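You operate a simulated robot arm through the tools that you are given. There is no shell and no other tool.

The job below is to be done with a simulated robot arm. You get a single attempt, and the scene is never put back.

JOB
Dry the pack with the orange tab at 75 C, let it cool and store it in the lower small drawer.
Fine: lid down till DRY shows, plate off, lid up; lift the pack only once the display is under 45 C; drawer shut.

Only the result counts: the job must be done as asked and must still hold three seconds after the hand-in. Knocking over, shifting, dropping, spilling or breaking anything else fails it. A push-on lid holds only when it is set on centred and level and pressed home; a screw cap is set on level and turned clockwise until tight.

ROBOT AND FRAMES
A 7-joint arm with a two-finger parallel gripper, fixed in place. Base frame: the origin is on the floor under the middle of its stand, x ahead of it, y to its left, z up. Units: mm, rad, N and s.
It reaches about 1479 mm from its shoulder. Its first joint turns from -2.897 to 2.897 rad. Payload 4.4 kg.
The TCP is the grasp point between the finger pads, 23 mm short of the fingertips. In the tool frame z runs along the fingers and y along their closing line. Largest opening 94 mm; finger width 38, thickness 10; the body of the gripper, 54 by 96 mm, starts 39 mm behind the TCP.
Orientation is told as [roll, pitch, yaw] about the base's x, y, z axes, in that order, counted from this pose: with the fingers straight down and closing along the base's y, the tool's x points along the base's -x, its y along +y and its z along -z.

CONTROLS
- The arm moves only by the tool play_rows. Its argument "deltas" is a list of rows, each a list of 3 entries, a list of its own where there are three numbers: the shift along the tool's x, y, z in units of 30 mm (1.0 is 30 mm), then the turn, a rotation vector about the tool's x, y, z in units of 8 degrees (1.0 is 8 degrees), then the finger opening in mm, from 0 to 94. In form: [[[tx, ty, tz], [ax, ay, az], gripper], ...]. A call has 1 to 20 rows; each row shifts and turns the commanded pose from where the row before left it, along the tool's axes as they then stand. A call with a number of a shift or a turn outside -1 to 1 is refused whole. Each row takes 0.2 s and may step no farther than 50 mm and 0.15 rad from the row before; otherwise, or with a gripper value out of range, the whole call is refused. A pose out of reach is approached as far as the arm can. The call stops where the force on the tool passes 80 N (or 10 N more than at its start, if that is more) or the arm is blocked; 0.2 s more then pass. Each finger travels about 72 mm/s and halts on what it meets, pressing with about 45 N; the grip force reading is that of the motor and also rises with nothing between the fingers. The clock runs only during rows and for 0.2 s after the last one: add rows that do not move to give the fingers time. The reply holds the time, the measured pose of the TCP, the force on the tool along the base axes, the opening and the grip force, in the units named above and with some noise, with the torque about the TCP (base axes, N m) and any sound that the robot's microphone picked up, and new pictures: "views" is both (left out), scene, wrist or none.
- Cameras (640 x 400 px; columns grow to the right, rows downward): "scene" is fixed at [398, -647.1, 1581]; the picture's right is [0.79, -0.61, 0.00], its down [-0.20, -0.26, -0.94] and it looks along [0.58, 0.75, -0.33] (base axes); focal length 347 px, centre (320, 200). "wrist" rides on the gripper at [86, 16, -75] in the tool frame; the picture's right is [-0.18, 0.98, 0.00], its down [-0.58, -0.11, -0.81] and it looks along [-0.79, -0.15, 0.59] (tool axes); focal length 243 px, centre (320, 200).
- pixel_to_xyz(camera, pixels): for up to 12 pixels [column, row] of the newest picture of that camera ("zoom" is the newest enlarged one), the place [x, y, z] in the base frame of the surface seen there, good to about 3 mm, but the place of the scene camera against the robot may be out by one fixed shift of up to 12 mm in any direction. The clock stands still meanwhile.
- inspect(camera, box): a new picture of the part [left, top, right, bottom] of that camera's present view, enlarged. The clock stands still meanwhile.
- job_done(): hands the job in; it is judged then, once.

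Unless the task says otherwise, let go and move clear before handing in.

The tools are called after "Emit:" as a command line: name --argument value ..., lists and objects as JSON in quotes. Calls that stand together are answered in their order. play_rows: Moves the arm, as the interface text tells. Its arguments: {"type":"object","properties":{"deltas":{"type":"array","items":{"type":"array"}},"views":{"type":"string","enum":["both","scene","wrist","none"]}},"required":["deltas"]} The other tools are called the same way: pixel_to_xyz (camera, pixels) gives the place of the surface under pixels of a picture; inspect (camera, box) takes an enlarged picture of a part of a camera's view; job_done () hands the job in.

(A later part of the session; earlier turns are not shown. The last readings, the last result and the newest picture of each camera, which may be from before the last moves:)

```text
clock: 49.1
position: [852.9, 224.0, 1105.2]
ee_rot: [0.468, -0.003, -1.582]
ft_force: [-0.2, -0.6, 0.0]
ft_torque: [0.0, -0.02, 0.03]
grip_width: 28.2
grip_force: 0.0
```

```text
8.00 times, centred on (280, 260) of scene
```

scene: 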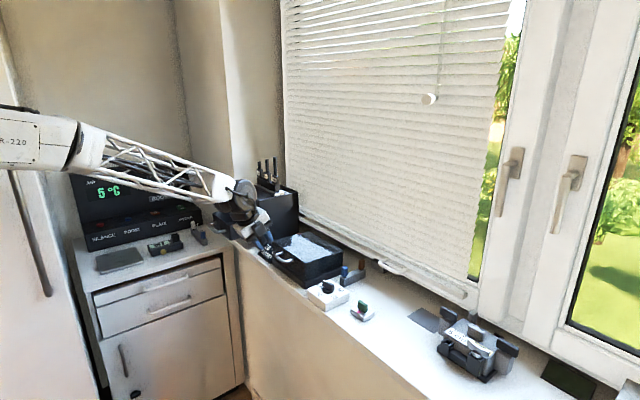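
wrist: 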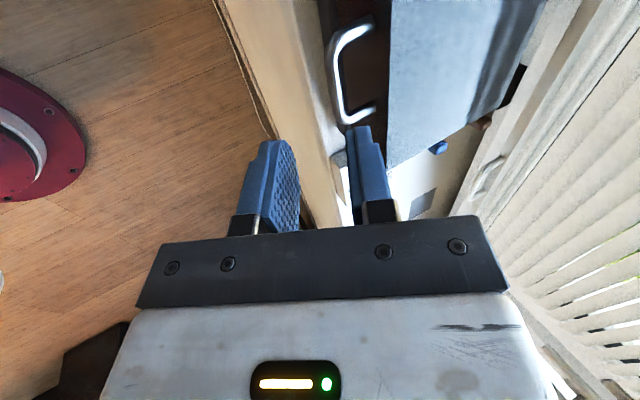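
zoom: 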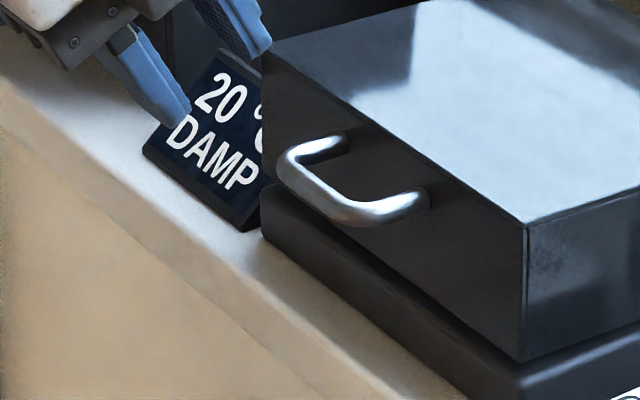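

There is still a small gap at the lid's front, so it isn't fully down. I'll raise, straighten the tool, close the fingers and press the lid's front edge from above.

Emit:
play_rows --deltas '[[[-0.08, 0.34, -0.67], [0, 0, 0], 10], [[-0.08, 0.34, -0.67], [0, 0, 0], 0], [[0, 0, 0], [0.85, 0, 0], 0], [[0, 0, 0], [0.85, 0, 0], 0], [[0, 0, 0], [0.85, 0, 0], 0], [[0, 0, 0], [0.8, 0, 0], 0], [[0, 0.9, 0], [0, 0, 0], 0], [[0, 0.9, 0], [0, 0, 0], 0], [[0, 0.9, 0], [0, 0, 0], 0], [[0, 0.7, 0.3], [0, 0, 0], 0]]' --views "both"

```text
clock: 51.3
position: [956.4, 213.9, 1142.0]
ee_rot: [0.001, -0.001, -1.579]
ft_force: [-0.2, -0.1, 0.9]
ft_torque: [0.02, -0.01, -0.01]
grip_width: 0.0
grip_force: 42.3
```

scene: 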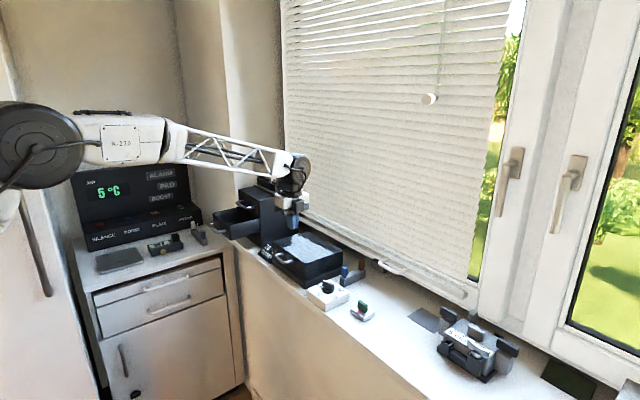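
wrist: 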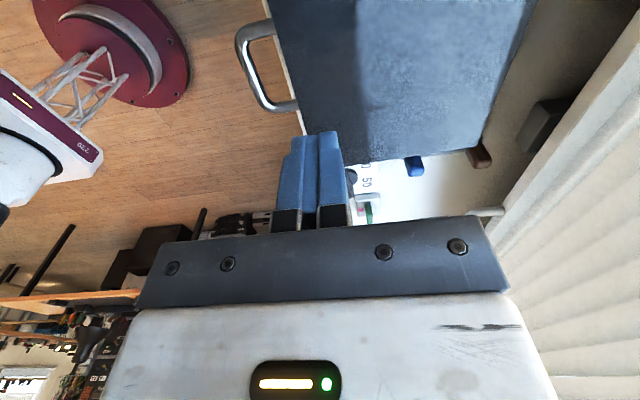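

Positioned above the lid's front. Descending to just above the lid top, then pressing gently.

Emit:
play_rows --deltas '[[[0, 0, 0.9], [0, 0, 0], 0], [[0, 0, 0.9], [0, 0, 0], 0], [[0, 0, 0.4], [0, 0, 0], 0], [[0, 0, 0.1], [0, 0, 0], 0]]' --views "none"

Emit:
play_rows --deltas '[[[0, 0, 0.07], [0, 0, 0], 0], [[0, 0, 0], [0, 0, 0], 0]]' --views "none"

Emit:
play_rows --deltas '[[[0, 0, 0.07], [0, 0, 0], 0], [[0, 0, 0], [0, 0, 0], 0]]' --views "none"

```text
clock: 52.3
position: [957.3, 213.8, 1072.4]
ee_rot: [0.0, -0.003, -1.581]
ft_force: [0.0, 0.4, -0.6]
ft_torque: [0.0, 0.01, 0.0]
grip_width: 0.0
grip_force: 42.7
```

```text
clock: 52.9
position: [955.8, 215.2, 1071.4]
ee_rot: [0.001, -0.002, -1.582]
ft_force: [-0.2, -0.1, -0.2]
ft_torque: [0.0, 0.0, 0.0]
grip_width: 0.0
grip_force: 42.2
```

```text
clock: 53.5
position: [957.0, 216.5, 1071.6]
ee_rot: [0.001, -0.002, -1.581]
ft_force: [-0.8, -0.2, 0.8]
ft_torque: [0.0, -0.03, 0.0]
grip_width: 0.1
grip_force: 42.4
```

No contact force yet. A few more small steps.

Emit:
play_rows --deltas '[[[0, 0, 0.08], [0, 0, 0], 0], [[0, 0, 0], [0, 0, 0], 0]]' --views "none"

Emit:
play_rows --deltas '[[[0, 0, 0.08], [0, 0, 0], 0], [[0, 0, 0], [0, 0, 0], 0]]' --views "none"

Emit:
play_rows --deltas '[[[0, 0, 0.08], [0, 0, 0], 0], [[0, 0, 0], [0, 0, 0], 0]]' --views "scene"

```text
clock: 54.1
position: [957.0, 214.9, 1068.3]
ee_rot: [0.0, -0.003, -1.58]
ft_force: [-1.1, -0.4, -0.4]
ft_torque: [0.01, 0.01, 0.02]
grip_width: 0.0
grip_force: 42.7
```

```text
clock: 54.7
position: [957.5, 214.2, 1064.9]
ee_rot: [0.0, 0.0, -1.58]
ft_force: [0.6, 0.0, 0.5]
ft_torque: [-0.01, -0.02, -0.05]
grip_width: 0.0
grip_force: 41.9
```

```text
clock: 55.3
position: [957.3, 215.1, 1063.5]
ee_rot: [-0.002, -0.002, -1.582]
ft_force: [0.3, -0.3, 0.6]
ft_torque: [0.0, -0.01, 0.02]
grip_width: 0.1
grip_force: 41.8
```

scene: 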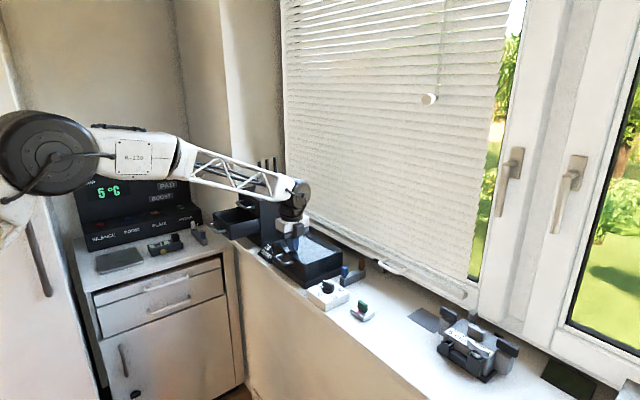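

Fingertips are at z≈1040.5, still no contact; continuing in 2–3 mm steps.

Emit:
play_rows --deltas '[[[0, 0, 0.08], [0, 0, 0], 0], [[0, 0, 0], [0, 0, 0], 0]]' --views "none"

Emit:
play_rows --deltas '[[[0, 0, 0.08], [0, 0, 0], 0], [[0, 0, 0], [0, 0, 0], 0]]' --views "both"

Emit:
inspect --camera "scene" --box '[260, 220, 350, 310]'

```text
clock: 55.9
position: [956.1, 215.3, 1060.9]
ee_rot: [0.0, -0.001, -1.582]
ft_force: [1.2, -0.3, 2.5]
ft_torque: [0.05, -0.03, -0.01]
grip_width: 0.2
grip_force: 42.0
```

```text
clock: 56.5
position: [956.5, 215.8, 1061.7]
ee_rot: [0.002, -0.002, -1.58]
ft_force: [-4.9, -8.8, 24.8]
ft_torque: [0.25, 0.1, 0.06]
grip_width: 0.0
grip_force: 42.9
```

scene: 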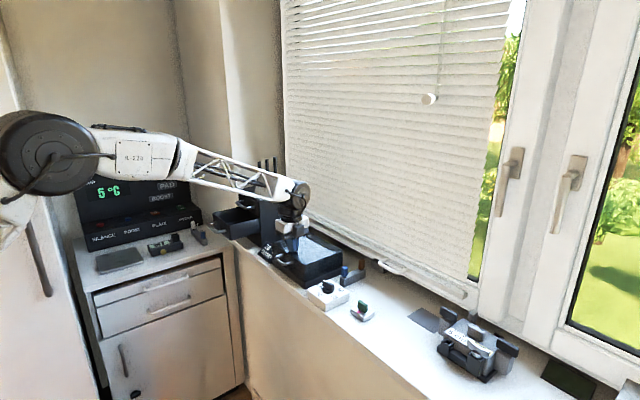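
wrist: 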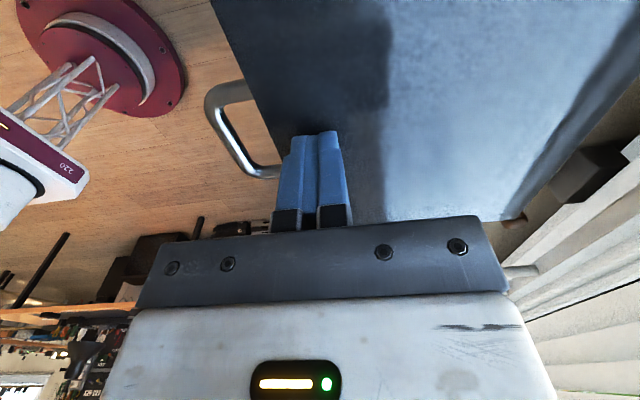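

```text
4.44 times, centred on (305, 265) of scene
```

zoom: 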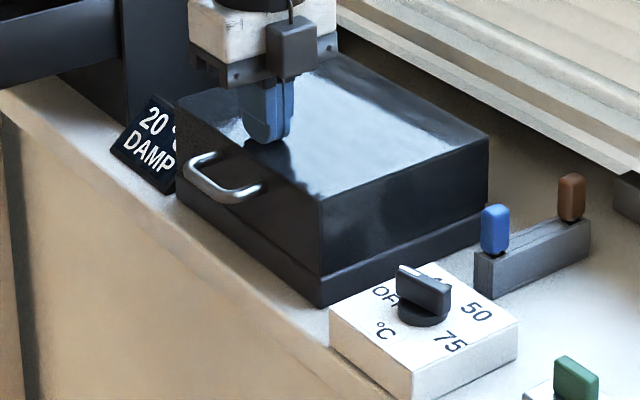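

Contact of 25 N at fingertip z≈1038: the lid is pressed fully down with no visible gap. I'll lift off and verify it stays.

Emit:
play_rows --deltas '[[[0, 0, -0.3], [0, 0, 0], 0], [[0, 0, -0.8], [0, 0, 0], 0], [[0, 0, -0.9], [0, 0, 0], 0], [[0, 0, -0.9], [0, 0, 0], 0]]' --views "both"

Emit:
pixel_to_xyz --camera "scene" --pixels '[[305, 259], [339, 251], [308, 234], [300, 250], [320, 245], [306, 280], [306, 270]]'

Emit:
inspect --camera "scene" --box '[260, 230, 350, 310]'

```text
clock: 57.5
position: [956.0, 216.2, 1146.2]
ee_rot: [-0.001, -0.002, -1.581]
ft_force: [-0.4, -0.6, -0.5]
ft_torque: [-0.01, 0.02, -0.01]
grip_width: 0.1
grip_force: 42.6
```

scene: 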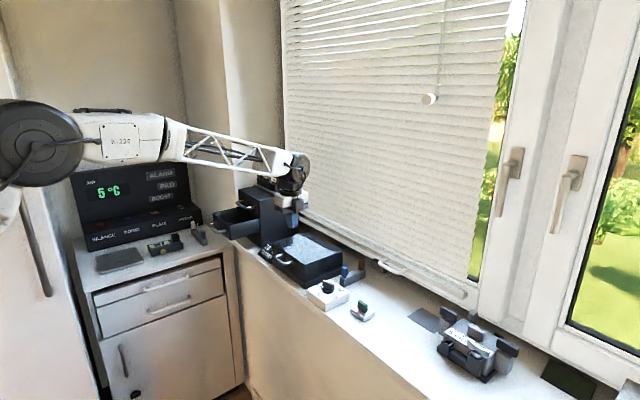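
wrist: 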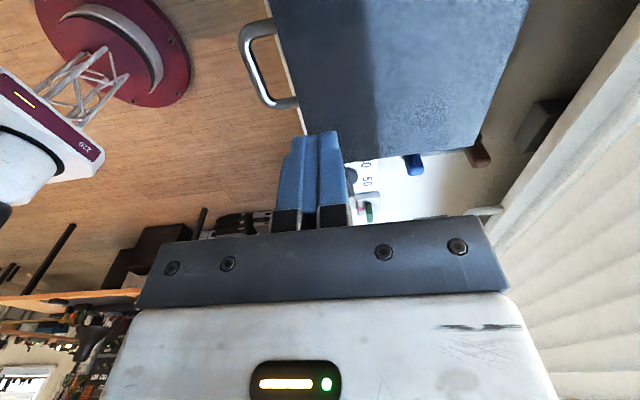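

```text
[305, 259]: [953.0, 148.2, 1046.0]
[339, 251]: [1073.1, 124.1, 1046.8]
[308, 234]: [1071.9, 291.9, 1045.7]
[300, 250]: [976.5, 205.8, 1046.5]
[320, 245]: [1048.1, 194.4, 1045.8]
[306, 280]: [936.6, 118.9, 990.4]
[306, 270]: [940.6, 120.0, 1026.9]
```

```text
5.00 times, centred on (305, 270) of scene
```

zoom: 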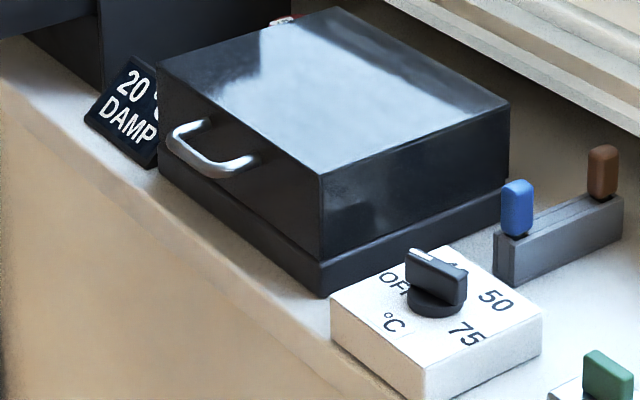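

The lid is level (1046 everywhere) and closed. Now I'll move above the knob and rotate the gripper to yaw +100° so I can turn the knob clockwise from OFF to 75 in one sweep.

Emit:
play_rows --deltas '[[[-1, 0, 0], [0, 0, 0], 0], [[-1, 0, 0], [0, 0, 0], 0], [[-1, 0, 0], [0, 0, 0], 0], [[-1, 0, 0], [0, 0, 0], 0], [[-1, 0, 0], [0, 0, 0], 0], [[-1, 0.07, 0], [0, 0, 0], 0]]' --views "none"

Emit:
play_rows --deltas '[[[0, 0, 0], [0, 0, -1], 40], [[0, 0, 0], [0, 0, -1], 40], [[0, 0, 0], [0, 0, -1], 40], [[0, 0, 0], [0, 0, -1], 40], [[0, 0, 0], [0, 0, -1], 40], [[0, 0, 0], [0, 0, -1], 40], [[0, 0, 0], [0, 0, -1], 40], [[0, 0, 0], [0, 0, -1], 40], [[0, 0, 0], [0, 0, -1], 40], [[0, 0, 0], [0, 0, -1], 40], [[0, 0, 0], [0, 0, -1], 40], [[0, 0, 0], [0, 0, -1], 40], [[0, 0, 0], [0, 0, -1], 40], [[0, 0, 0], [0, 0, -1], 40], [[0, 0, 0], [0, 0, -1], 40], [[0, 0, 0], [0, 0, -1], 40], [[0, 0, 0], [0, 0, -1], 40], [[0, 0, 0], [0, 0, -1], 40], [[0, 0, 0], [0, 0, -1], 40], [[0, 0, 0], [0, 0, -1], 40]]' --views "both"

```text
clock: 58.9
position: [955.4, 38.9, 1146.6]
ee_rot: [-0.002, -0.003, -1.579]
ft_force: [-0.9, -1.4, 1.1]
ft_torque: [0.03, -0.02, -0.03]
grip_width: 0.0
grip_force: 42.6
```

```text
clock: 63.1
position: [957.6, 34.0, 1146.3]
ee_rot: [0.0, 0.003, 1.213]
ft_force: [1.0, 0.4, 0.1]
ft_torque: [0.03, -0.02, -0.01]
grip_width: 39.9
grip_force: 0.1
```

scene: 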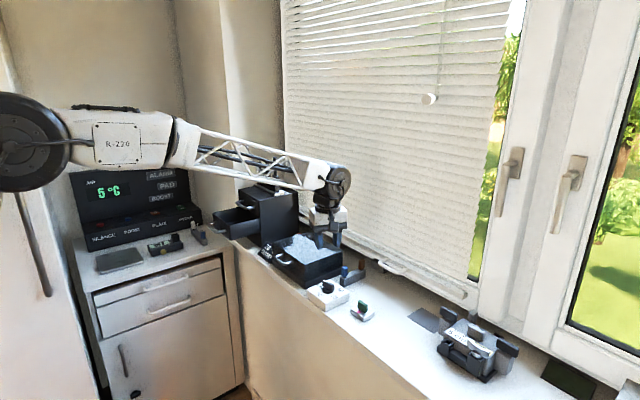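
wrist: 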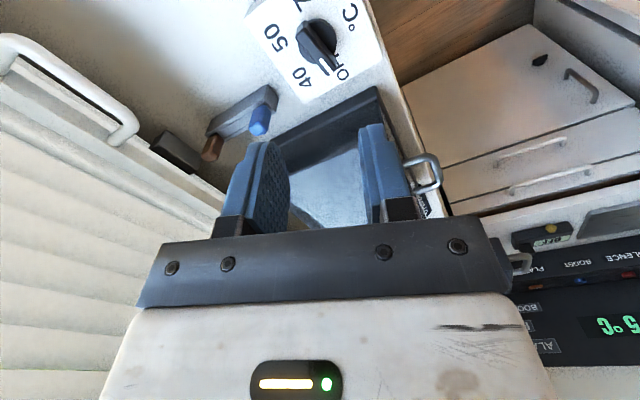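

Yaw is now +69.5°, and the knob is visible at (318,45). I'll enlarge it to get its exact axis and centre.

Emit:
inspect --camera "wrist" --box '[240, 0, 390, 105]'

```text
3.81 times, centred on (315, 52) of wrist
```

zoom: 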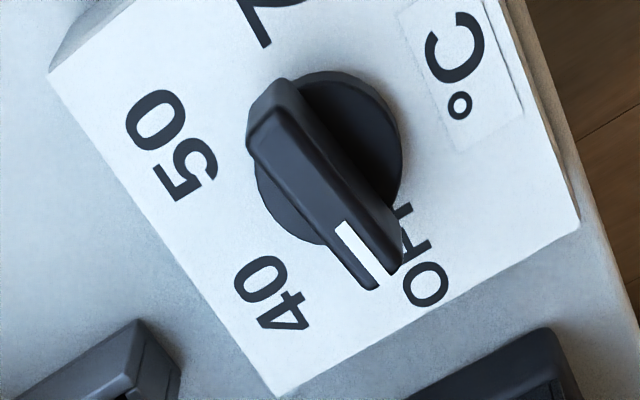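

Emit:
pixel_to_xyz --camera "zoom" --pixels '[[252, 145], [285, 85], [375, 285], [400, 260], [345, 222], [320, 190], [265, 120], [390, 272], [400, 150], [290, 225], [330, 140], [380, 250]]'

Emit:
pixel_to_xyz --camera "zoom" --pixels '[[272, 315], [170, 125], [190, 170], [430, 280], [465, 40], [460, 105], [265, 15], [280, 390], [578, 225], [55, 75], [262, 275], [360, 250]]'

```text
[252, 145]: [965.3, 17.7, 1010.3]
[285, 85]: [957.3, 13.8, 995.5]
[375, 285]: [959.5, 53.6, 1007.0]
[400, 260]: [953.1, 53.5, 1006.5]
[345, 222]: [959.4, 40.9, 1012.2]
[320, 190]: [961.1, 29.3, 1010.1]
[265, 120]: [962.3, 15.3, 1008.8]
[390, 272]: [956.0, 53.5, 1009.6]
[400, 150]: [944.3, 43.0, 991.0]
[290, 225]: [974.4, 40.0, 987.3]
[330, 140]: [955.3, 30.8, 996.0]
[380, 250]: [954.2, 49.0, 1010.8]
```

```text
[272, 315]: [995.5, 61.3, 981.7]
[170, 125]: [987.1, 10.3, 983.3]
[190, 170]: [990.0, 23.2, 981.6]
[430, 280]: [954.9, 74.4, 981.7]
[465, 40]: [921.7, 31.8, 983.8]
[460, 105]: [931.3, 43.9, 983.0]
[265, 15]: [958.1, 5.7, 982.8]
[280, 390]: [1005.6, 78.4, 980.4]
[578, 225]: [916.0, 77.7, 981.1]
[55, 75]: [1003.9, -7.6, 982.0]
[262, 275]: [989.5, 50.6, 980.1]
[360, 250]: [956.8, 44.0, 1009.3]
```

Knob centre ≈ (959.7, 34.8), bar thickness ~10 mm, pointer at ≈99° (OFF), bar top z≈1010, disc top ≈990. I'll yaw to +98°, centre, and lower partway.

Emit:
play_rows --deltas '[[[0, 0, 0], [0, 0, -1], 40], [[0, 0, 0], [0, 0, -1], 40], [[0, 0, 0], [0, 0, -1], 40], [[0, 0, 0], [0, 0, -0.56], 40], [[-0.01, -0.06, 0.8], [0, 0, 0], 40], [[0, 0, 0.8], [0, 0, 0], 40], [[0, 0, 0.8], [0, 0, 0], 40], [[0, 0, 0.8], [0, 0, 0], 40]]' --views "wrist"

Emit:
inspect --camera "wrist" --box '[220, 60, 420, 240]'

```text
clock: 64.9
position: [958.0, 39.2, 1049.1]
ee_rot: [0.002, 0.002, 1.71]
ft_force: [0.1, -0.5, -0.4]
ft_torque: [0.0, 0.0, 0.03]
grip_width: 40.2
grip_force: 0.0
```

wrist: 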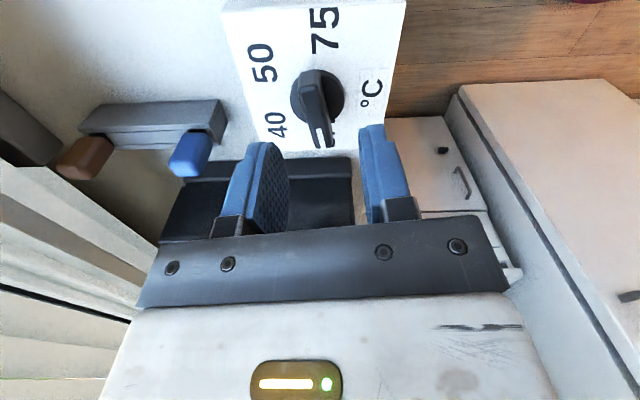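

```text
2.22 times, centred on (320, 150) of wrist
```

zoom: 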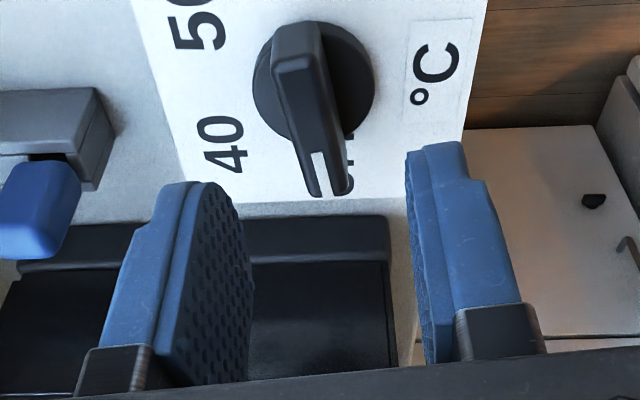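

The TCP reads y=39.2, about 4 mm off the knob centre; I'll correct and re-read the pose.

Emit:
play_rows --deltas '[[[0.15, -0.036, 0], [0, 0, 0], 40], [[0, 0, 0], [0, 0, 0], 40]]' --views "none"

Emit:
play_rows --deltas '[[[0, 0, 0], [0, 0, 0], 40]]' --views "wrist"

Emit:
inspect --camera "wrist" --box '[250, 50, 390, 170]'

```text
clock: 65.5
position: [960.5, 34.3, 1049.0]
ee_rot: [0.001, 0.003, 1.708]
ft_force: [0.3, 0.8, -0.2]
ft_torque: [0.01, 0.0, 0.0]
grip_width: 40.0
grip_force: 0.0
```

```text
clock: 65.9
position: [960.0, 35.3, 1050.4]
ee_rot: [0.0, 0.003, 1.709]
ft_force: [-0.4, 0.4, 0.3]
ft_torque: [0.01, 0.02, 0.01]
grip_width: 40.1
grip_force: 0.1
```

wrist: 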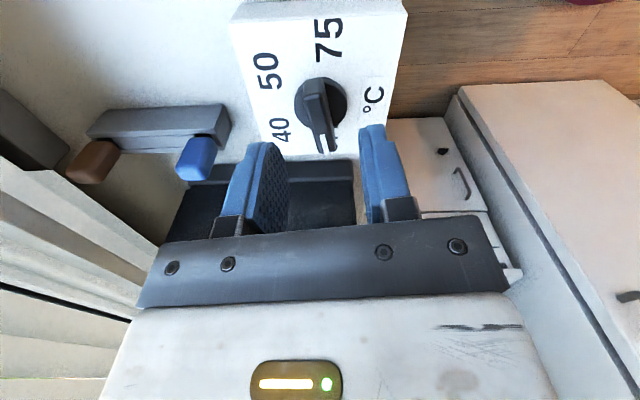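

```text
3.33 times, centred on (320, 110) of wrist
```

zoom: 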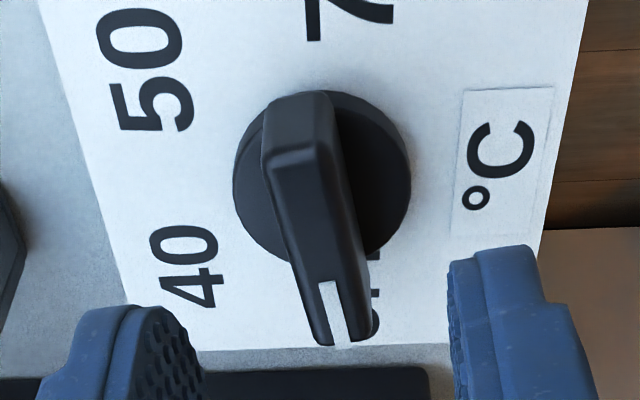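

Now centred at (960, 35). I'll measure the bar's axis once more in this view.

Emit:
pixel_to_xyz --camera "zoom" --pixels '[[275, 165], [315, 155], [322, 335], [362, 325], [290, 165], [340, 325], [310, 250], [295, 250], [340, 245], [240, 190], [408, 180], [320, 265]]'

```text
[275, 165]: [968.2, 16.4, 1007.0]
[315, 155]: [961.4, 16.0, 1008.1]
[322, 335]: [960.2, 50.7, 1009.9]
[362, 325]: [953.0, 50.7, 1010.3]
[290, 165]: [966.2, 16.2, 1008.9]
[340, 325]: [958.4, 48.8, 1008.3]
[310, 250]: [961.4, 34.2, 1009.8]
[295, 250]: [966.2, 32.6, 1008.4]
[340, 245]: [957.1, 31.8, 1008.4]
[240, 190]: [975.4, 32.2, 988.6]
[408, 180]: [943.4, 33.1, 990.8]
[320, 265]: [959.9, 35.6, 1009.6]
```

Bar centre ≈ (960.5, 34), axis ≈101°. I'll add 2° of yaw, lower to z≈1016 and close.

Emit:
play_rows --deltas '[[[0, 0, 0.5], [0, 0, -0.25], 40], [[0, 0, 0.4], [0, 0, 0], 40], [[0, 0, 0.2], [0, 0, 0], 40], [[0, 0, 0], [0, 0, 0], 40]]' --views "wrist"

```text
clock: 66.9
position: [959.4, 30.9, 1017.3]
ee_rot: [0.0, 0.002, 1.743]
ft_force: [-0.3, -0.1, -0.1]
ft_torque: [-0.01, -0.01, -0.01]
grip_width: 39.8
grip_force: 0.0
```

wrist: 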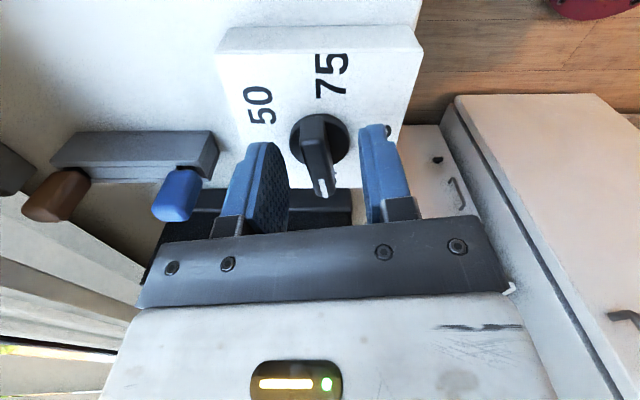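

y reads 30.9 now; correcting ~4 mm back to the knob centre and re-reading.

Emit:
play_rows --deltas '[[[-0.1, -0.04, 0], [0, 0, 0], 30], [[0, 0, 0], [0, 0, 0], 30]]' --views "none"

Emit:
play_rows --deltas '[[[0, 0, 0], [0, 0, 0], 30]]' --views "none"

Emit:
play_rows --deltas '[[[0, 0, 0], [0, 0, 0], 30]]' --views "none"

```text
clock: 67.5
position: [960.3, 35.9, 1017.4]
ee_rot: [0.001, 0.002, 1.745]
ft_force: [-0.2, 0.3, -0.9]
ft_torque: [-0.01, 0.02, -0.01]
grip_width: 30.0
grip_force: 0.1
```

```text
clock: 67.9
position: [960.9, 36.0, 1017.2]
ee_rot: [0.0, 0.002, 1.743]
ft_force: [-0.4, 0.0, 0.2]
ft_torque: [0.05, 0.01, -0.01]
grip_width: 30.0
grip_force: 0.0
```

```text
clock: 68.3
position: [960.2, 35.3, 1016.6]
ee_rot: [0.0, 0.003, 1.743]
ft_force: [-0.1, -0.4, 1.0]
ft_torque: [0.01, 0.0, 0.02]
grip_width: 30.0
grip_force: 0.1
```

Centred at (960.4, 35.7, 1017). Closing on the knob bar.

Emit:
play_rows --deltas '[[[0, 0, 0], [0, 0, 0], 0], [[0, 0, 0], [0, 0, 0], 0], [[0, 0, 0], [0, 0, 0], 0]]' --views "wrist"

```text
clock: 69.1
position: [960.5, 34.9, 1017.4]
ee_rot: [0.002, 0.003, 1.743]
ft_force: [-25.9, -1.4, 4.2]
ft_torque: [0.01, 0.35, 0.02]
grip_width: 11.9
grip_force: 45.3
```

wrist: 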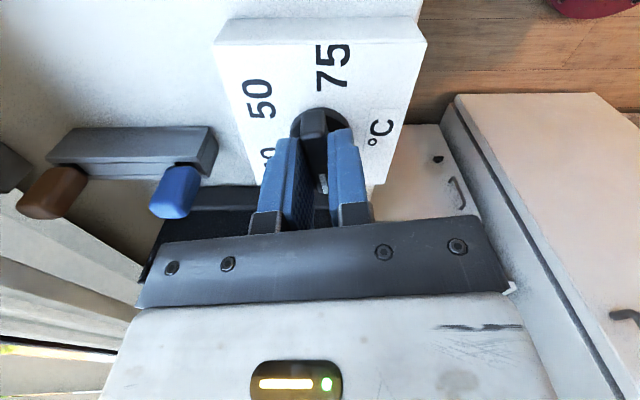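

Gripped at 11.9 mm with −26 N in x; I'll shift ~1 mm to −x to relieve it.

Emit:
play_rows --deltas '[[[0, 0.04, 0], [0, 0, 0], 0], [[0, 0, 0], [0, 0, 0], 0]]' --views "none"

```text
clock: 69.7
position: [959.9, 35.1, 1017.6]
ee_rot: [0.0, 0.001, 1.744]
ft_force: [-0.1, 8.3, 0.9]
ft_torque: [0.54, 0.05, 0.0]
grip_width: 11.9
grip_force: 44.7
```

Forces are now small. Turning clockwise: first four rows.

Emit:
play_rows --deltas '[[[0, 0, 0], [0, 0, 1], 0], [[0, 0, 0], [0, 0, 1], 0], [[0, 0, 0], [0, 0, 1], 0], [[0, 0, 0], [0, 0, 1], 0]]' --views "wrist"

```text
clock: 70.7
position: [959.8, 33.8, 1017.8]
ee_rot: [-0.002, 0.001, 1.185]
ft_force: [12.4, 16.3, 8.3]
ft_torque: [-0.33, 0.11, 0.0]
grip_width: 12.0
grip_force: 45.4
```

wrist: 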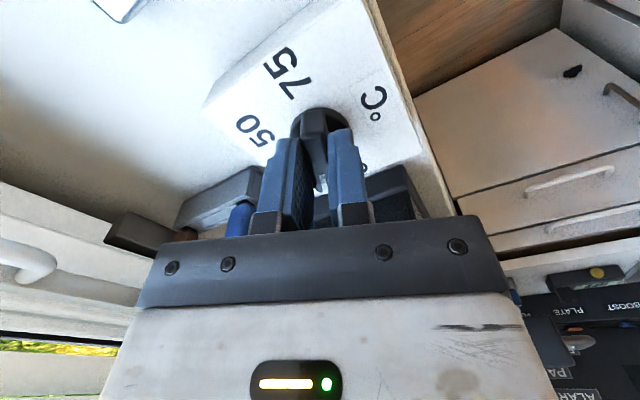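

The knob turns with the hand. Continuing with small relief.

Emit:
play_rows --deltas '[[[-0.02, 0, 0], [0, 0, 1], 0], [[0, 0, 0], [0, 0, 1], 0], [[0, 0, 0], [0, 0, 1], 0], [[0, 0, 0], [0, 0, 1], 0]]' --views "none"

```text
clock: 71.7
position: [960.3, 34.6, 1017.1]
ee_rot: [-0.003, 0.002, 0.624]
ft_force: [9.4, 4.7, 13.6]
ft_torque: [-0.52, 0.95, -0.03]
grip_width: 12.1
grip_force: 45.4
```

Emit:
play_rows --deltas '[[[0, 0, 0], [0, 0, 1], 0], [[0, 0, 0], [0, 0, 1], 0], [[0, 0, 0], [0, 0, 1], 0], [[0, 0, 0], [0, 0, 1], 0]]' --views "wrist"

```text
clock: 72.7
position: [960.4, 35.1, 1016.3]
ee_rot: [0.0, 0.001, 0.067]
ft_force: [6.4, 9.0, 19.4]
ft_torque: [0.21, 0.91, 0.01]
grip_width: 11.8
grip_force: 44.9
```

wrist: 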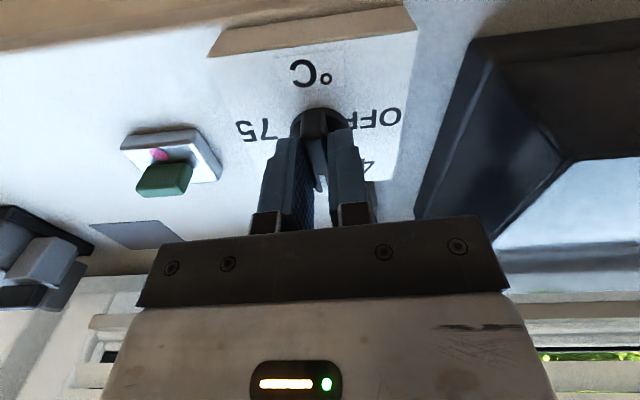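

Upward force is growing (19 N), so I'll ease up 1 mm while continuing to turn past 50.

Emit:
play_rows --deltas '[[[0, 0, -0.04], [0, 0, 1], 0], [[0, 0, 0], [0, 0, 1], 0], [[0, 0, 0], [0, 0, 1], 0], [[0, 0, 0], [0, 0, 1], 0]]' --views "none"

Emit:
play_rows --deltas '[[[0, 0, -0.02], [0, 0, 1], 0], [[0, 0, 0], [0, 0, 1], 0], [[0, 0, 0], [0, 0, 1], 0], [[0, 0, 0], [0, 0, 1], 0]]' --views "wrist"

```text
clock: 73.7
position: [960.4, 34.8, 1017.7]
ee_rot: [-0.004, 0.0, -0.492]
ft_force: [20.0, -3.3, 2.0]
ft_torque: [-0.46, -1.42, 0.02]
grip_width: 12.1
grip_force: 44.7
```

```text
clock: 74.7
position: [959.2, 34.1, 1018.1]
ee_rot: [-0.002, 0.0, -1.05]
ft_force: [23.9, -11.8, -9.8]
ft_torque: [0.71, -0.08, -0.01]
grip_width: 12.0
grip_force: 44.8
```

wrist: 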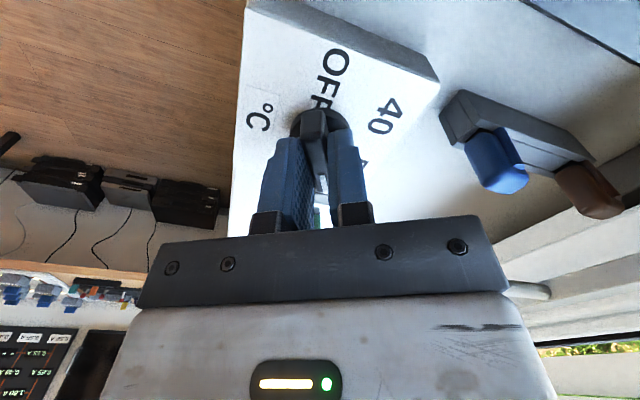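

Yaw is −60°, the pointer past 50. Turning the remaining ~38° to the 75 mark.

Emit:
play_rows --deltas '[[[-0.01, 0.023, 0.01], [0, 0, 1], 0], [[0, 0, 0], [0, 0, 1], 0], [[0, 0, 0], [0, 0, 1], 0], [[0, 0, 0], [0, 0, 1], 0], [[0, 0, 0], [0, 0, 0.7], 0], [[0, 0, 0], [0, 0, 0], 0]]' --views "both"

Emit:
inspect --camera "scene" --box '[250, 230, 350, 320]'

```text
clock: 76.1
position: [959.7, 35.5, 1016.6]
ee_rot: [-0.002, -0.002, -1.708]
ft_force: [-60.5, -22.2, -10.3]
ft_torque: [-0.29, 0.76, -0.02]
grip_width: 11.7
grip_force: 44.9
```

scene: 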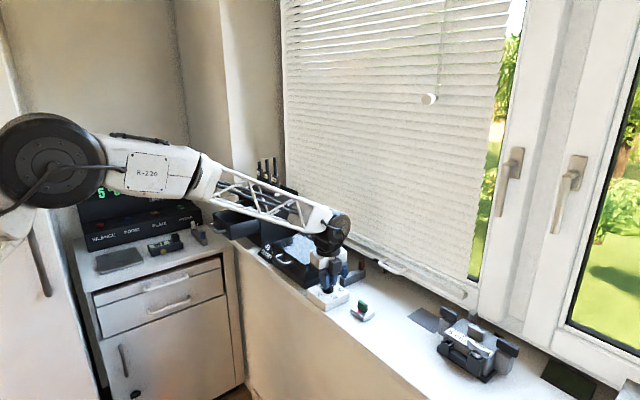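
wrist: 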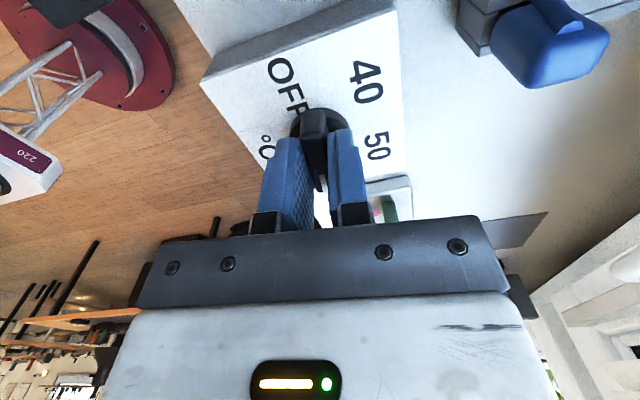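

```text
4.44 times, centred on (300, 275) of scene
```

zoom: 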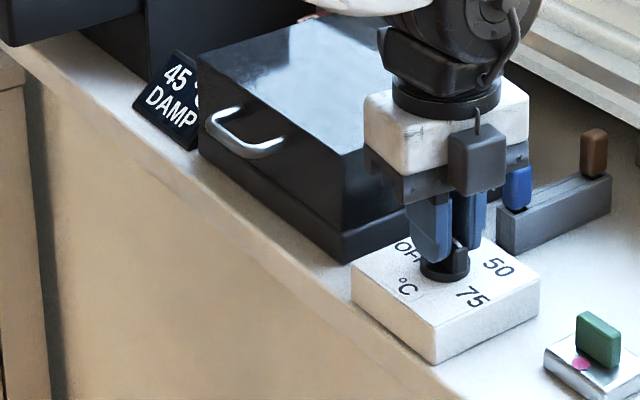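

The display already reads 45 °C and heating; the knob is at yaw −98°. I'll relieve the −60 N side force, then release and check the pointer.

Emit:
play_rows --deltas '[[[-0.02, -0.047, 0], [0, 0, 0], 0], [[0, 0, 0], [0, 0, 0], 0]]' --views "none"

Emit:
play_rows --deltas '[[[0, 0, 0], [0, 0, 0], 30], [[0, 0, 0], [0, 0, 0], 30], [[0, 0, -0.5], [0, 0, 0], 34], [[0, 0, -1], [0, 0, 0], 40], [[0, 0, -1], [0, 0, 0], 40], [[0, 0, -1], [0, 0, 0], 40], [[0, 0, -1], [0, 0, 0], 40]]' --views "both"

Emit:
inspect --camera "scene" --box '[250, 230, 350, 320]'

Emit:
inspect --camera "wrist" --box '[240, 0, 400, 120]'

```text
clock: 76.7
position: [960.3, 35.5, 1018.4]
ee_rot: [0.0, -0.002, -1.706]
ft_force: [-6.8, -25.4, -20.6]
ft_torque: [-0.35, 0.18, -0.02]
grip_width: 12.0
grip_force: 44.9
```

```text
clock: 78.3
position: [960.0, 37.4, 1153.1]
ee_rot: [-0.001, -0.001, -1.703]
ft_force: [0.9, 0.5, 0.1]
ft_torque: [0.0, 0.0, -0.01]
grip_width: 39.8
grip_force: 0.0
```

scene: 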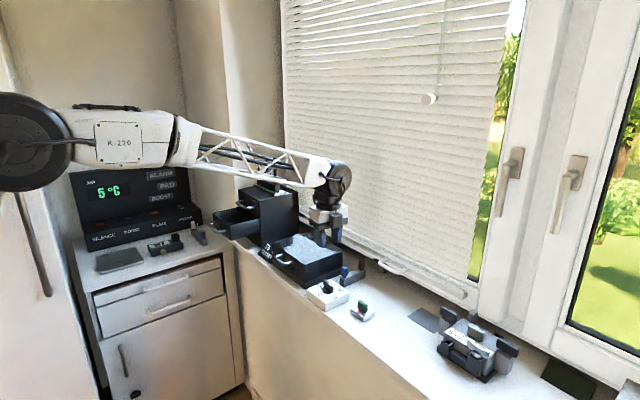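
wrist: 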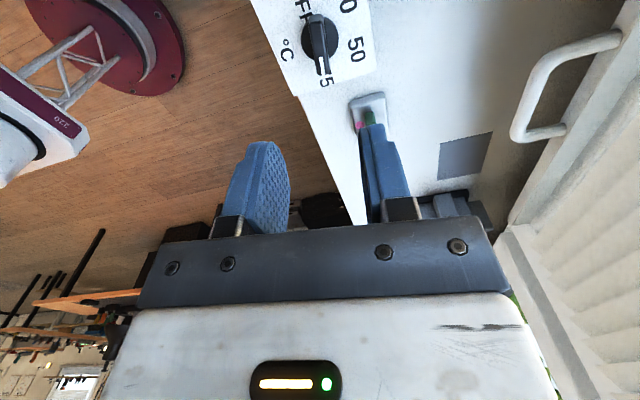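

```text
4.44 times, centred on (300, 275) of scene
```

zoom: 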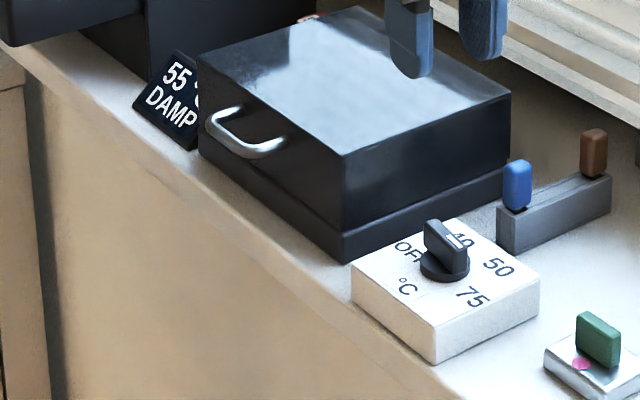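

```text
3.33 times, centred on (320, 60) of wrist
```

zoom: 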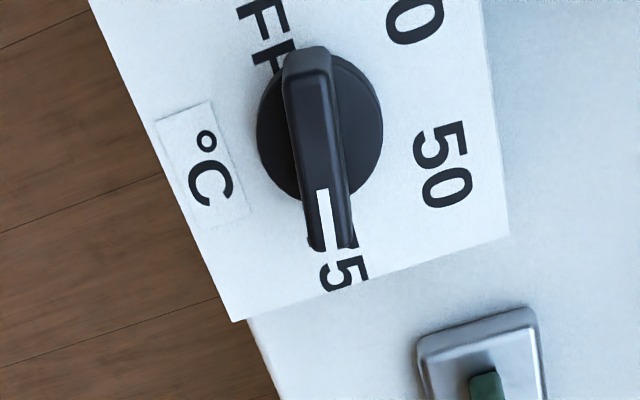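

The pointer is on 75, and the display reads 55 °C DAMP and rising. I'll wait above the knob, watching the display.

Emit:
play_rows --deltas '[[[0, 0, 0], [0, 0, 0], 40], [[0, 0, 0], [0, 0, 0], 40], [[0, 0, 0], [0, 0, 0], 40], [[0, 0, 0], [0, 0, 0], 40], [[0, 0, 0], [0, 0, 0], 40], [[0, 0, 0], [0, 0, 0], 40], [[0, 0, 0], [0, 0, 0], 40], [[0, 0, 0], [0, 0, 0], 40], [[0, 0, 0], [0, 0, 0], 40], [[0, 0, 0], [0, 0, 0], 40], [[0, 0, 0], [0, 0, 0], 40], [[0, 0, 0], [0, 0, 0], 40], [[0, 0, 0], [0, 0, 0], 40], [[0, 0, 0], [0, 0, 0], 40], [[0, 0, 0], [0, 0, 0], 40], [[0, 0, 0], [0, 0, 0], 40], [[0, 0, 0], [0, 0, 0], 40], [[0, 0, 0], [0, 0, 0], 40], [[0, 0, 0], [0, 0, 0], 40], [[0, 0, 0], [0, 0, 0], 40]]' --views "none"

Emit:
inspect --camera "scene" --box '[250, 230, 350, 320]'

```text
clock: 82.5
position: [961.2, 37.5, 1153.7]
ee_rot: [0.0, -0.003, -1.706]
ft_force: [-0.2, 0.2, 0.3]
ft_torque: [0.01, 0.02, 0.03]
grip_width: 39.9
grip_force: 0.2
```

```text
4.44 times, centred on (300, 275) of scene
```

zoom: 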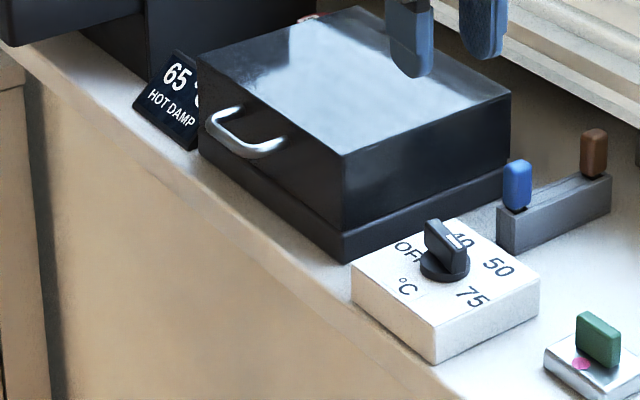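

Display: 65 °C "HOT DAMP". Keep waiting.

Emit:
play_rows --deltas '[[[0, 0, 0], [0, 0, 0], 40], [[0, 0, 0], [0, 0, 0], 40], [[0, 0, 0], [0, 0, 0], 40], [[0, 0, 0], [0, 0, 0], 40], [[0, 0, 0], [0, 0, 0], 40], [[0, 0, 0], [0, 0, 0], 40], [[0, 0, 0], [0, 0, 0], 40], [[0, 0, 0], [0, 0, 0], 40], [[0, 0, 0], [0, 0, 0], 40], [[0, 0, 0], [0, 0, 0], 40], [[0, 0, 0], [0, 0, 0], 40], [[0, 0, 0], [0, 0, 0], 40], [[0, 0, 0], [0, 0, 0], 40], [[0, 0, 0], [0, 0, 0], 40], [[0, 0, 0], [0, 0, 0], 40], [[0, 0, 0], [0, 0, 0], 40], [[0, 0, 0], [0, 0, 0], 40], [[0, 0, 0], [0, 0, 0], 40], [[0, 0, 0], [0, 0, 0], 40], [[0, 0, 0], [0, 0, 0], 40]]' --views "none"

Emit:
inspect --camera "scene" --box '[250, 235, 310, 285]'

```text
clock: 86.7
position: [962.6, 36.2, 1153.7]
ee_rot: [0.0, -0.003, -1.705]
ft_force: [-0.4, 0.1, -0.9]
ft_torque: [0.0, 0.01, 0.01]
grip_width: 40.0
grip_force: 0.0
```

```text
8.00 times, centred on (280, 260) of scene
```

zoom: 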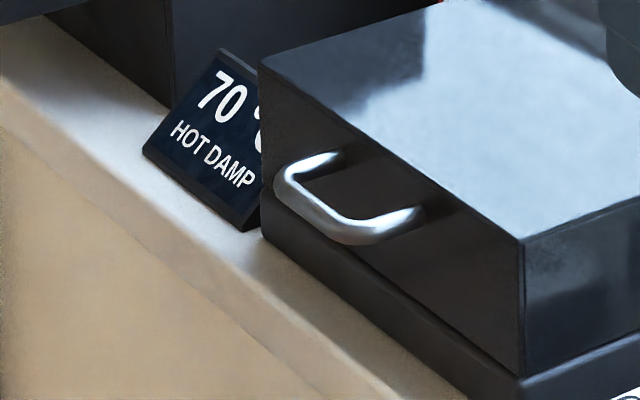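

70 °C and still DAMP. Continuing to wait.

Emit:
play_rows --deltas '[[[0, 0, 0], [0, 0, 0], 40], [[0, 0, 0], [0, 0, 0], 40], [[0, 0, 0], [0, 0, 0], 40], [[0, 0, 0], [0, 0, 0], 40], [[0, 0, 0], [0, 0, 0], 40], [[0, 0, 0], [0, 0, 0], 40], [[0, 0, 0], [0, 0, 0], 40], [[0, 0, 0], [0, 0, 0], 40], [[0, 0, 0], [0, 0, 0], 40], [[0, 0, 0], [0, 0, 0], 40], [[0, 0, 0], [0, 0, 0], 40], [[0, 0, 0], [0, 0, 0], 40], [[0, 0, 0], [0, 0, 0], 40], [[0, 0, 0], [0, 0, 0], 40], [[0, 0, 0], [0, 0, 0], 40], [[0, 0, 0], [0, 0, 0], 40], [[0, 0, 0], [0, 0, 0], 40], [[0, 0, 0], [0, 0, 0], 40], [[0, 0, 0], [0, 0, 0], 40], [[0, 0, 0], [0, 0, 0], 40]]' --views "none"

Emit:
inspect --camera "scene" --box '[250, 235, 310, 285]'

Emit:
play_rows --deltas '[[[0, 0, 0], [0, 0, 0], 40], [[0, 0, 0], [0, 0, 0], 40], [[0, 0, 0], [0, 0, 0], 40], [[0, 0, 0], [0, 0, 0], 40], [[0, 0, 0], [0, 0, 0], 40], [[0, 0, 0], [0, 0, 0], 40], [[0, 0, 0], [0, 0, 0], 40], [[0, 0, 0], [0, 0, 0], 40], [[0, 0, 0], [0, 0, 0], 40], [[0, 0, 0], [0, 0, 0], 40], [[0, 0, 0], [0, 0, 0], 40], [[0, 0, 0], [0, 0, 0], 40], [[0, 0, 0], [0, 0, 0], 40], [[0, 0, 0], [0, 0, 0], 40], [[0, 0, 0], [0, 0, 0], 40], [[0, 0, 0], [0, 0, 0], 40], [[0, 0, 0], [0, 0, 0], 40], [[0, 0, 0], [0, 0, 0], 40], [[0, 0, 0], [0, 0, 0], 40], [[0, 0, 0], [0, 0, 0], 40]]' --views "none"

Emit:
inspect --camera "scene" --box '[250, 235, 310, 285]'

```text
clock: 90.9
position: [960.8, 36.7, 1153.3]
ee_rot: [0.001, -0.001, -1.705]
ft_force: [-0.1, -0.2, 0.7]
ft_torque: [-0.01, 0.04, 0.02]
grip_width: 40.1
grip_force: 0.1
```

```text
8.00 times, centred on (280, 260) of scene
```

zoom: 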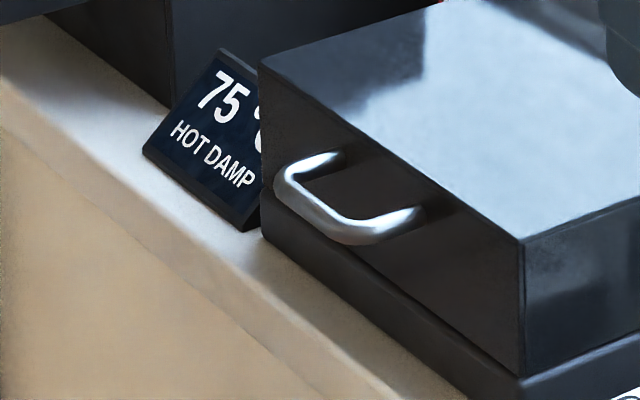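

```text
clock: 95.1
position: [961.1, 36.5, 1154.1]
ee_rot: [-0.001, -0.001, -1.705]
ft_force: [0.2, 0.9, 0.3]
ft_torque: [0.02, -0.02, -0.02]
grip_width: 39.9
grip_force: 0.0
```

```text
8.00 times, centred on (280, 260) of scene
```

zoom: 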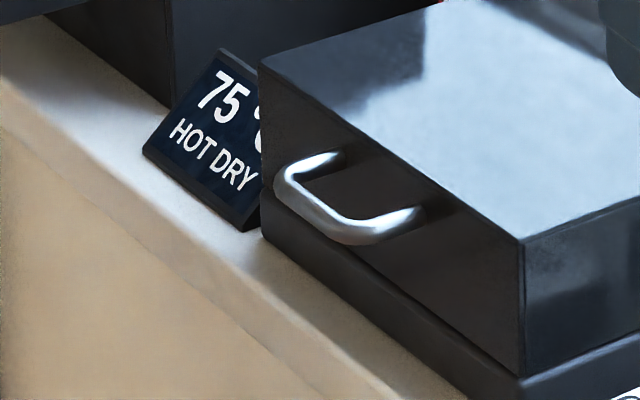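

DRY shows at 75 °C. Now I turn the plate off: lowering onto the knob again.

Emit:
play_rows --deltas '[[[-0.03, -0.02, 1], [0, 0, 0], 34], [[0, 0, 1], [0, 0, 0], 34], [[0, 0, 1], [0, 0, 0], 34], [[0, 0, 1], [0, 0, 0], 34], [[0, 0, 0.53], [0, 0, 0], 34], [[0, 0, 0], [0, 0, 0], 34]]' --views "wrist"

```text
clock: 96.5
position: [959.3, 35.4, 1014.8]
ee_rot: [0.0, -0.001, -1.706]
ft_force: [0.5, -0.2, 0.8]
ft_torque: [0.01, 0.01, 0.04]
grip_width: 34.2
grip_force: 0.1
```

wrist: 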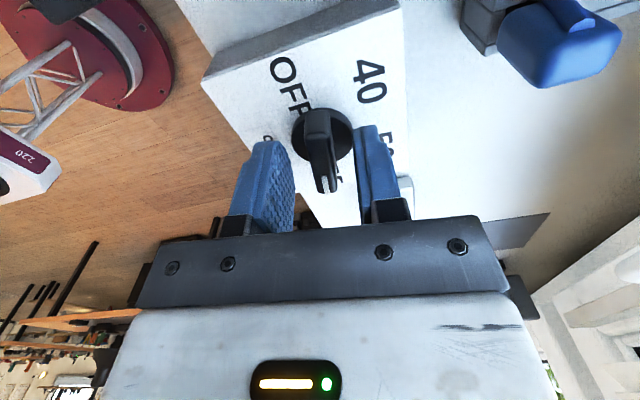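

Centred on the knob (959.3, 35.4). Raising 1.5 mm and closing.

Emit:
play_rows --deltas '[[[0, 0.02, -0.06], [0, 0, 0], 34], [[0, 0, 0], [0, 0, 0], 0], [[0, 0, 0], [0, 0, 0], 0], [[0, 0, 0], [0, 0, 0], 0]]' --views "none"

```text
clock: 97.5
position: [960.5, 34.1, 1017.6]
ee_rot: [0.001, -0.002, -1.705]
ft_force: [27.2, 0.6, -3.2]
ft_torque: [0.12, -0.42, -0.03]
grip_width: 11.9
grip_force: 45.5
```

Gripped; +27 N in x, so I shift ~1 mm +x and begin turning counter-clockwise.

Emit:
play_rows --deltas '[[[0, 0.035, 0], [0, 0, 0], 0], [[0, 0, 0], [0, 0, -1], 0], [[0, 0, 0], [0, 0, -1], 0], [[0, 0, 0], [0, 0, -1], 0], [[0, 0, 0], [0, 0, -1], 0]]' --views "none"

Emit:
play_rows --deltas '[[[0, 0, 0], [0, 0, -1], 0], [[0, 0, 0], [0, 0, -1], 0], [[0, 0, 0], [0, 0, -1], 0], [[0, 0, 0], [0, 0, -1], 0]]' --views "none"

```text
clock: 98.7
position: [958.9, 33.8, 1017.2]
ee_rot: [-0.004, 0.0, -1.144]
ft_force: [-8.2, 27.9, -13.6]
ft_torque: [0.23, -0.17, -0.02]
grip_width: 12.0
grip_force: 44.9
```

```text
clock: 99.7
position: [961.0, 34.9, 1018.3]
ee_rot: [-0.002, -0.001, -0.587]
ft_force: [43.8, 35.2, -27.8]
ft_torque: [0.55, -0.77, -0.07]
grip_width: 11.8
grip_force: 45.1
```

Forces (44, 35, −28) N: I'll relieve with ~1 mm shifts toward +x/+y and down, then continue.

Emit:
play_rows --deltas '[[[-0.01, 0.05, 0.03], [0, 0, 0], 0], [[0, 0, 0], [0, 0, -1], 0], [[0, 0, 0], [0, 0, -1], 0], [[0, 0, 0], [0, 0, -1], 0], [[0, 0, 0], [0, 0, -1], 0]]' --views "none"

```text
clock: 100.9
position: [960.1, 34.6, 1018.5]
ee_rot: [-0.002, 0.002, -0.027]
ft_force: [-27.7, 6.9, -2.1]
ft_torque: [0.24, 0.42, -0.01]
grip_width: 11.9
grip_force: 45.3
```

Half way (ψ≈0). Small −x relief, continue.

Emit:
play_rows --deltas '[[[0.025, 0, 0], [0, 0, -1], 0], [[0, 0, 0], [0, 0, -1], 0], [[0, 0, 0], [0, 0, -1], 0], [[0, 0, 0], [0, 0, -1], 0]]' --views "none"

Emit:
play_rows --deltas '[[[0, 0, 0], [0, 0, -1], 0], [[0, 0, 0], [0, 0, -1], 0], [[0, 0, 0], [0, 0, -1], 0], [[0, 0, 0], [0, 0, -1], 0]]' --views "none"

```text
clock: 101.9
position: [962.0, 34.6, 1018.4]
ee_rot: [-0.002, 0.0, 0.529]
ft_force: [-37.8, 5.2, 15.6]
ft_torque: [0.34, 0.84, -0.01]
grip_width: 11.9
grip_force: 45.1
```

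```text
clock: 102.9
position: [960.5, 36.1, 1017.3]
ee_rot: [-0.002, 0.001, 1.093]
ft_force: [-48.2, 33.6, 18.3]
ft_torque: [-0.28, 1.41, -0.07]
grip_width: 11.8
grip_force: 45.0
```

Yaw 62.6°; relieving and turning the last ~36° to OFF.

Emit:
play_rows --deltas '[[[0, 0.05, -0.02], [0, 0, 0], 0], [[0, 0, 0], [0, 0, -1], 0], [[0, 0, 0], [0, 0, -1], 0], [[0, 0, 0], [0, 0, -1], 0], [[0, 0, 0], [0, 0, -1], 0], [[0, 0, 0], [0, 0, -0.6], 0], [[0, 0, 0], [0, 0, 0], 0]]' --views "wrist"

Emit:
inspect --camera "scene" --box '[250, 230, 350, 320]'

```text
clock: 104.5
position: [959.9, 35.0, 1018.4]
ee_rot: [0.0, 0.003, 1.729]
ft_force: [4.4, 17.6, 3.3]
ft_torque: [0.72, -0.04, 0.04]
grip_width: 11.6
grip_force: 45.0
```

wrist: 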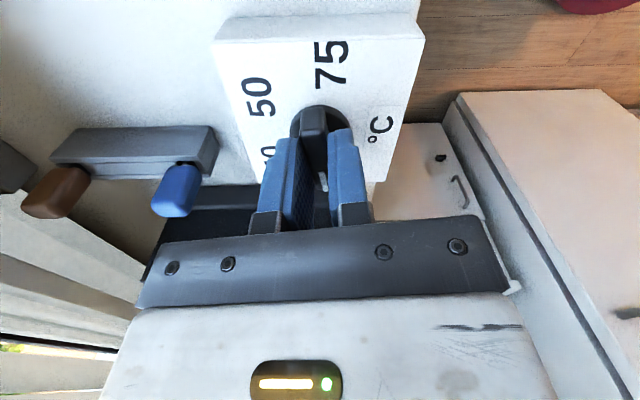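

```text
4.44 times, centred on (300, 275) of scene
```

zoom: 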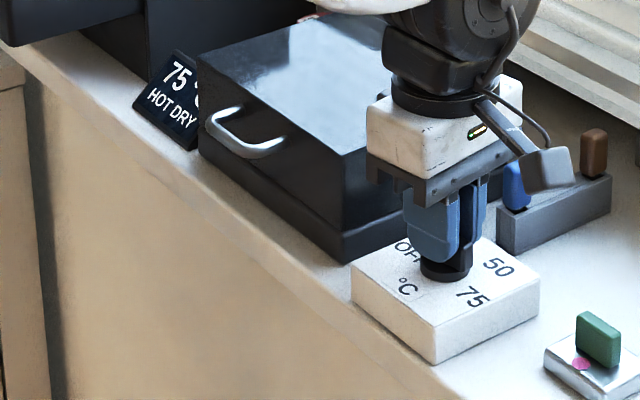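

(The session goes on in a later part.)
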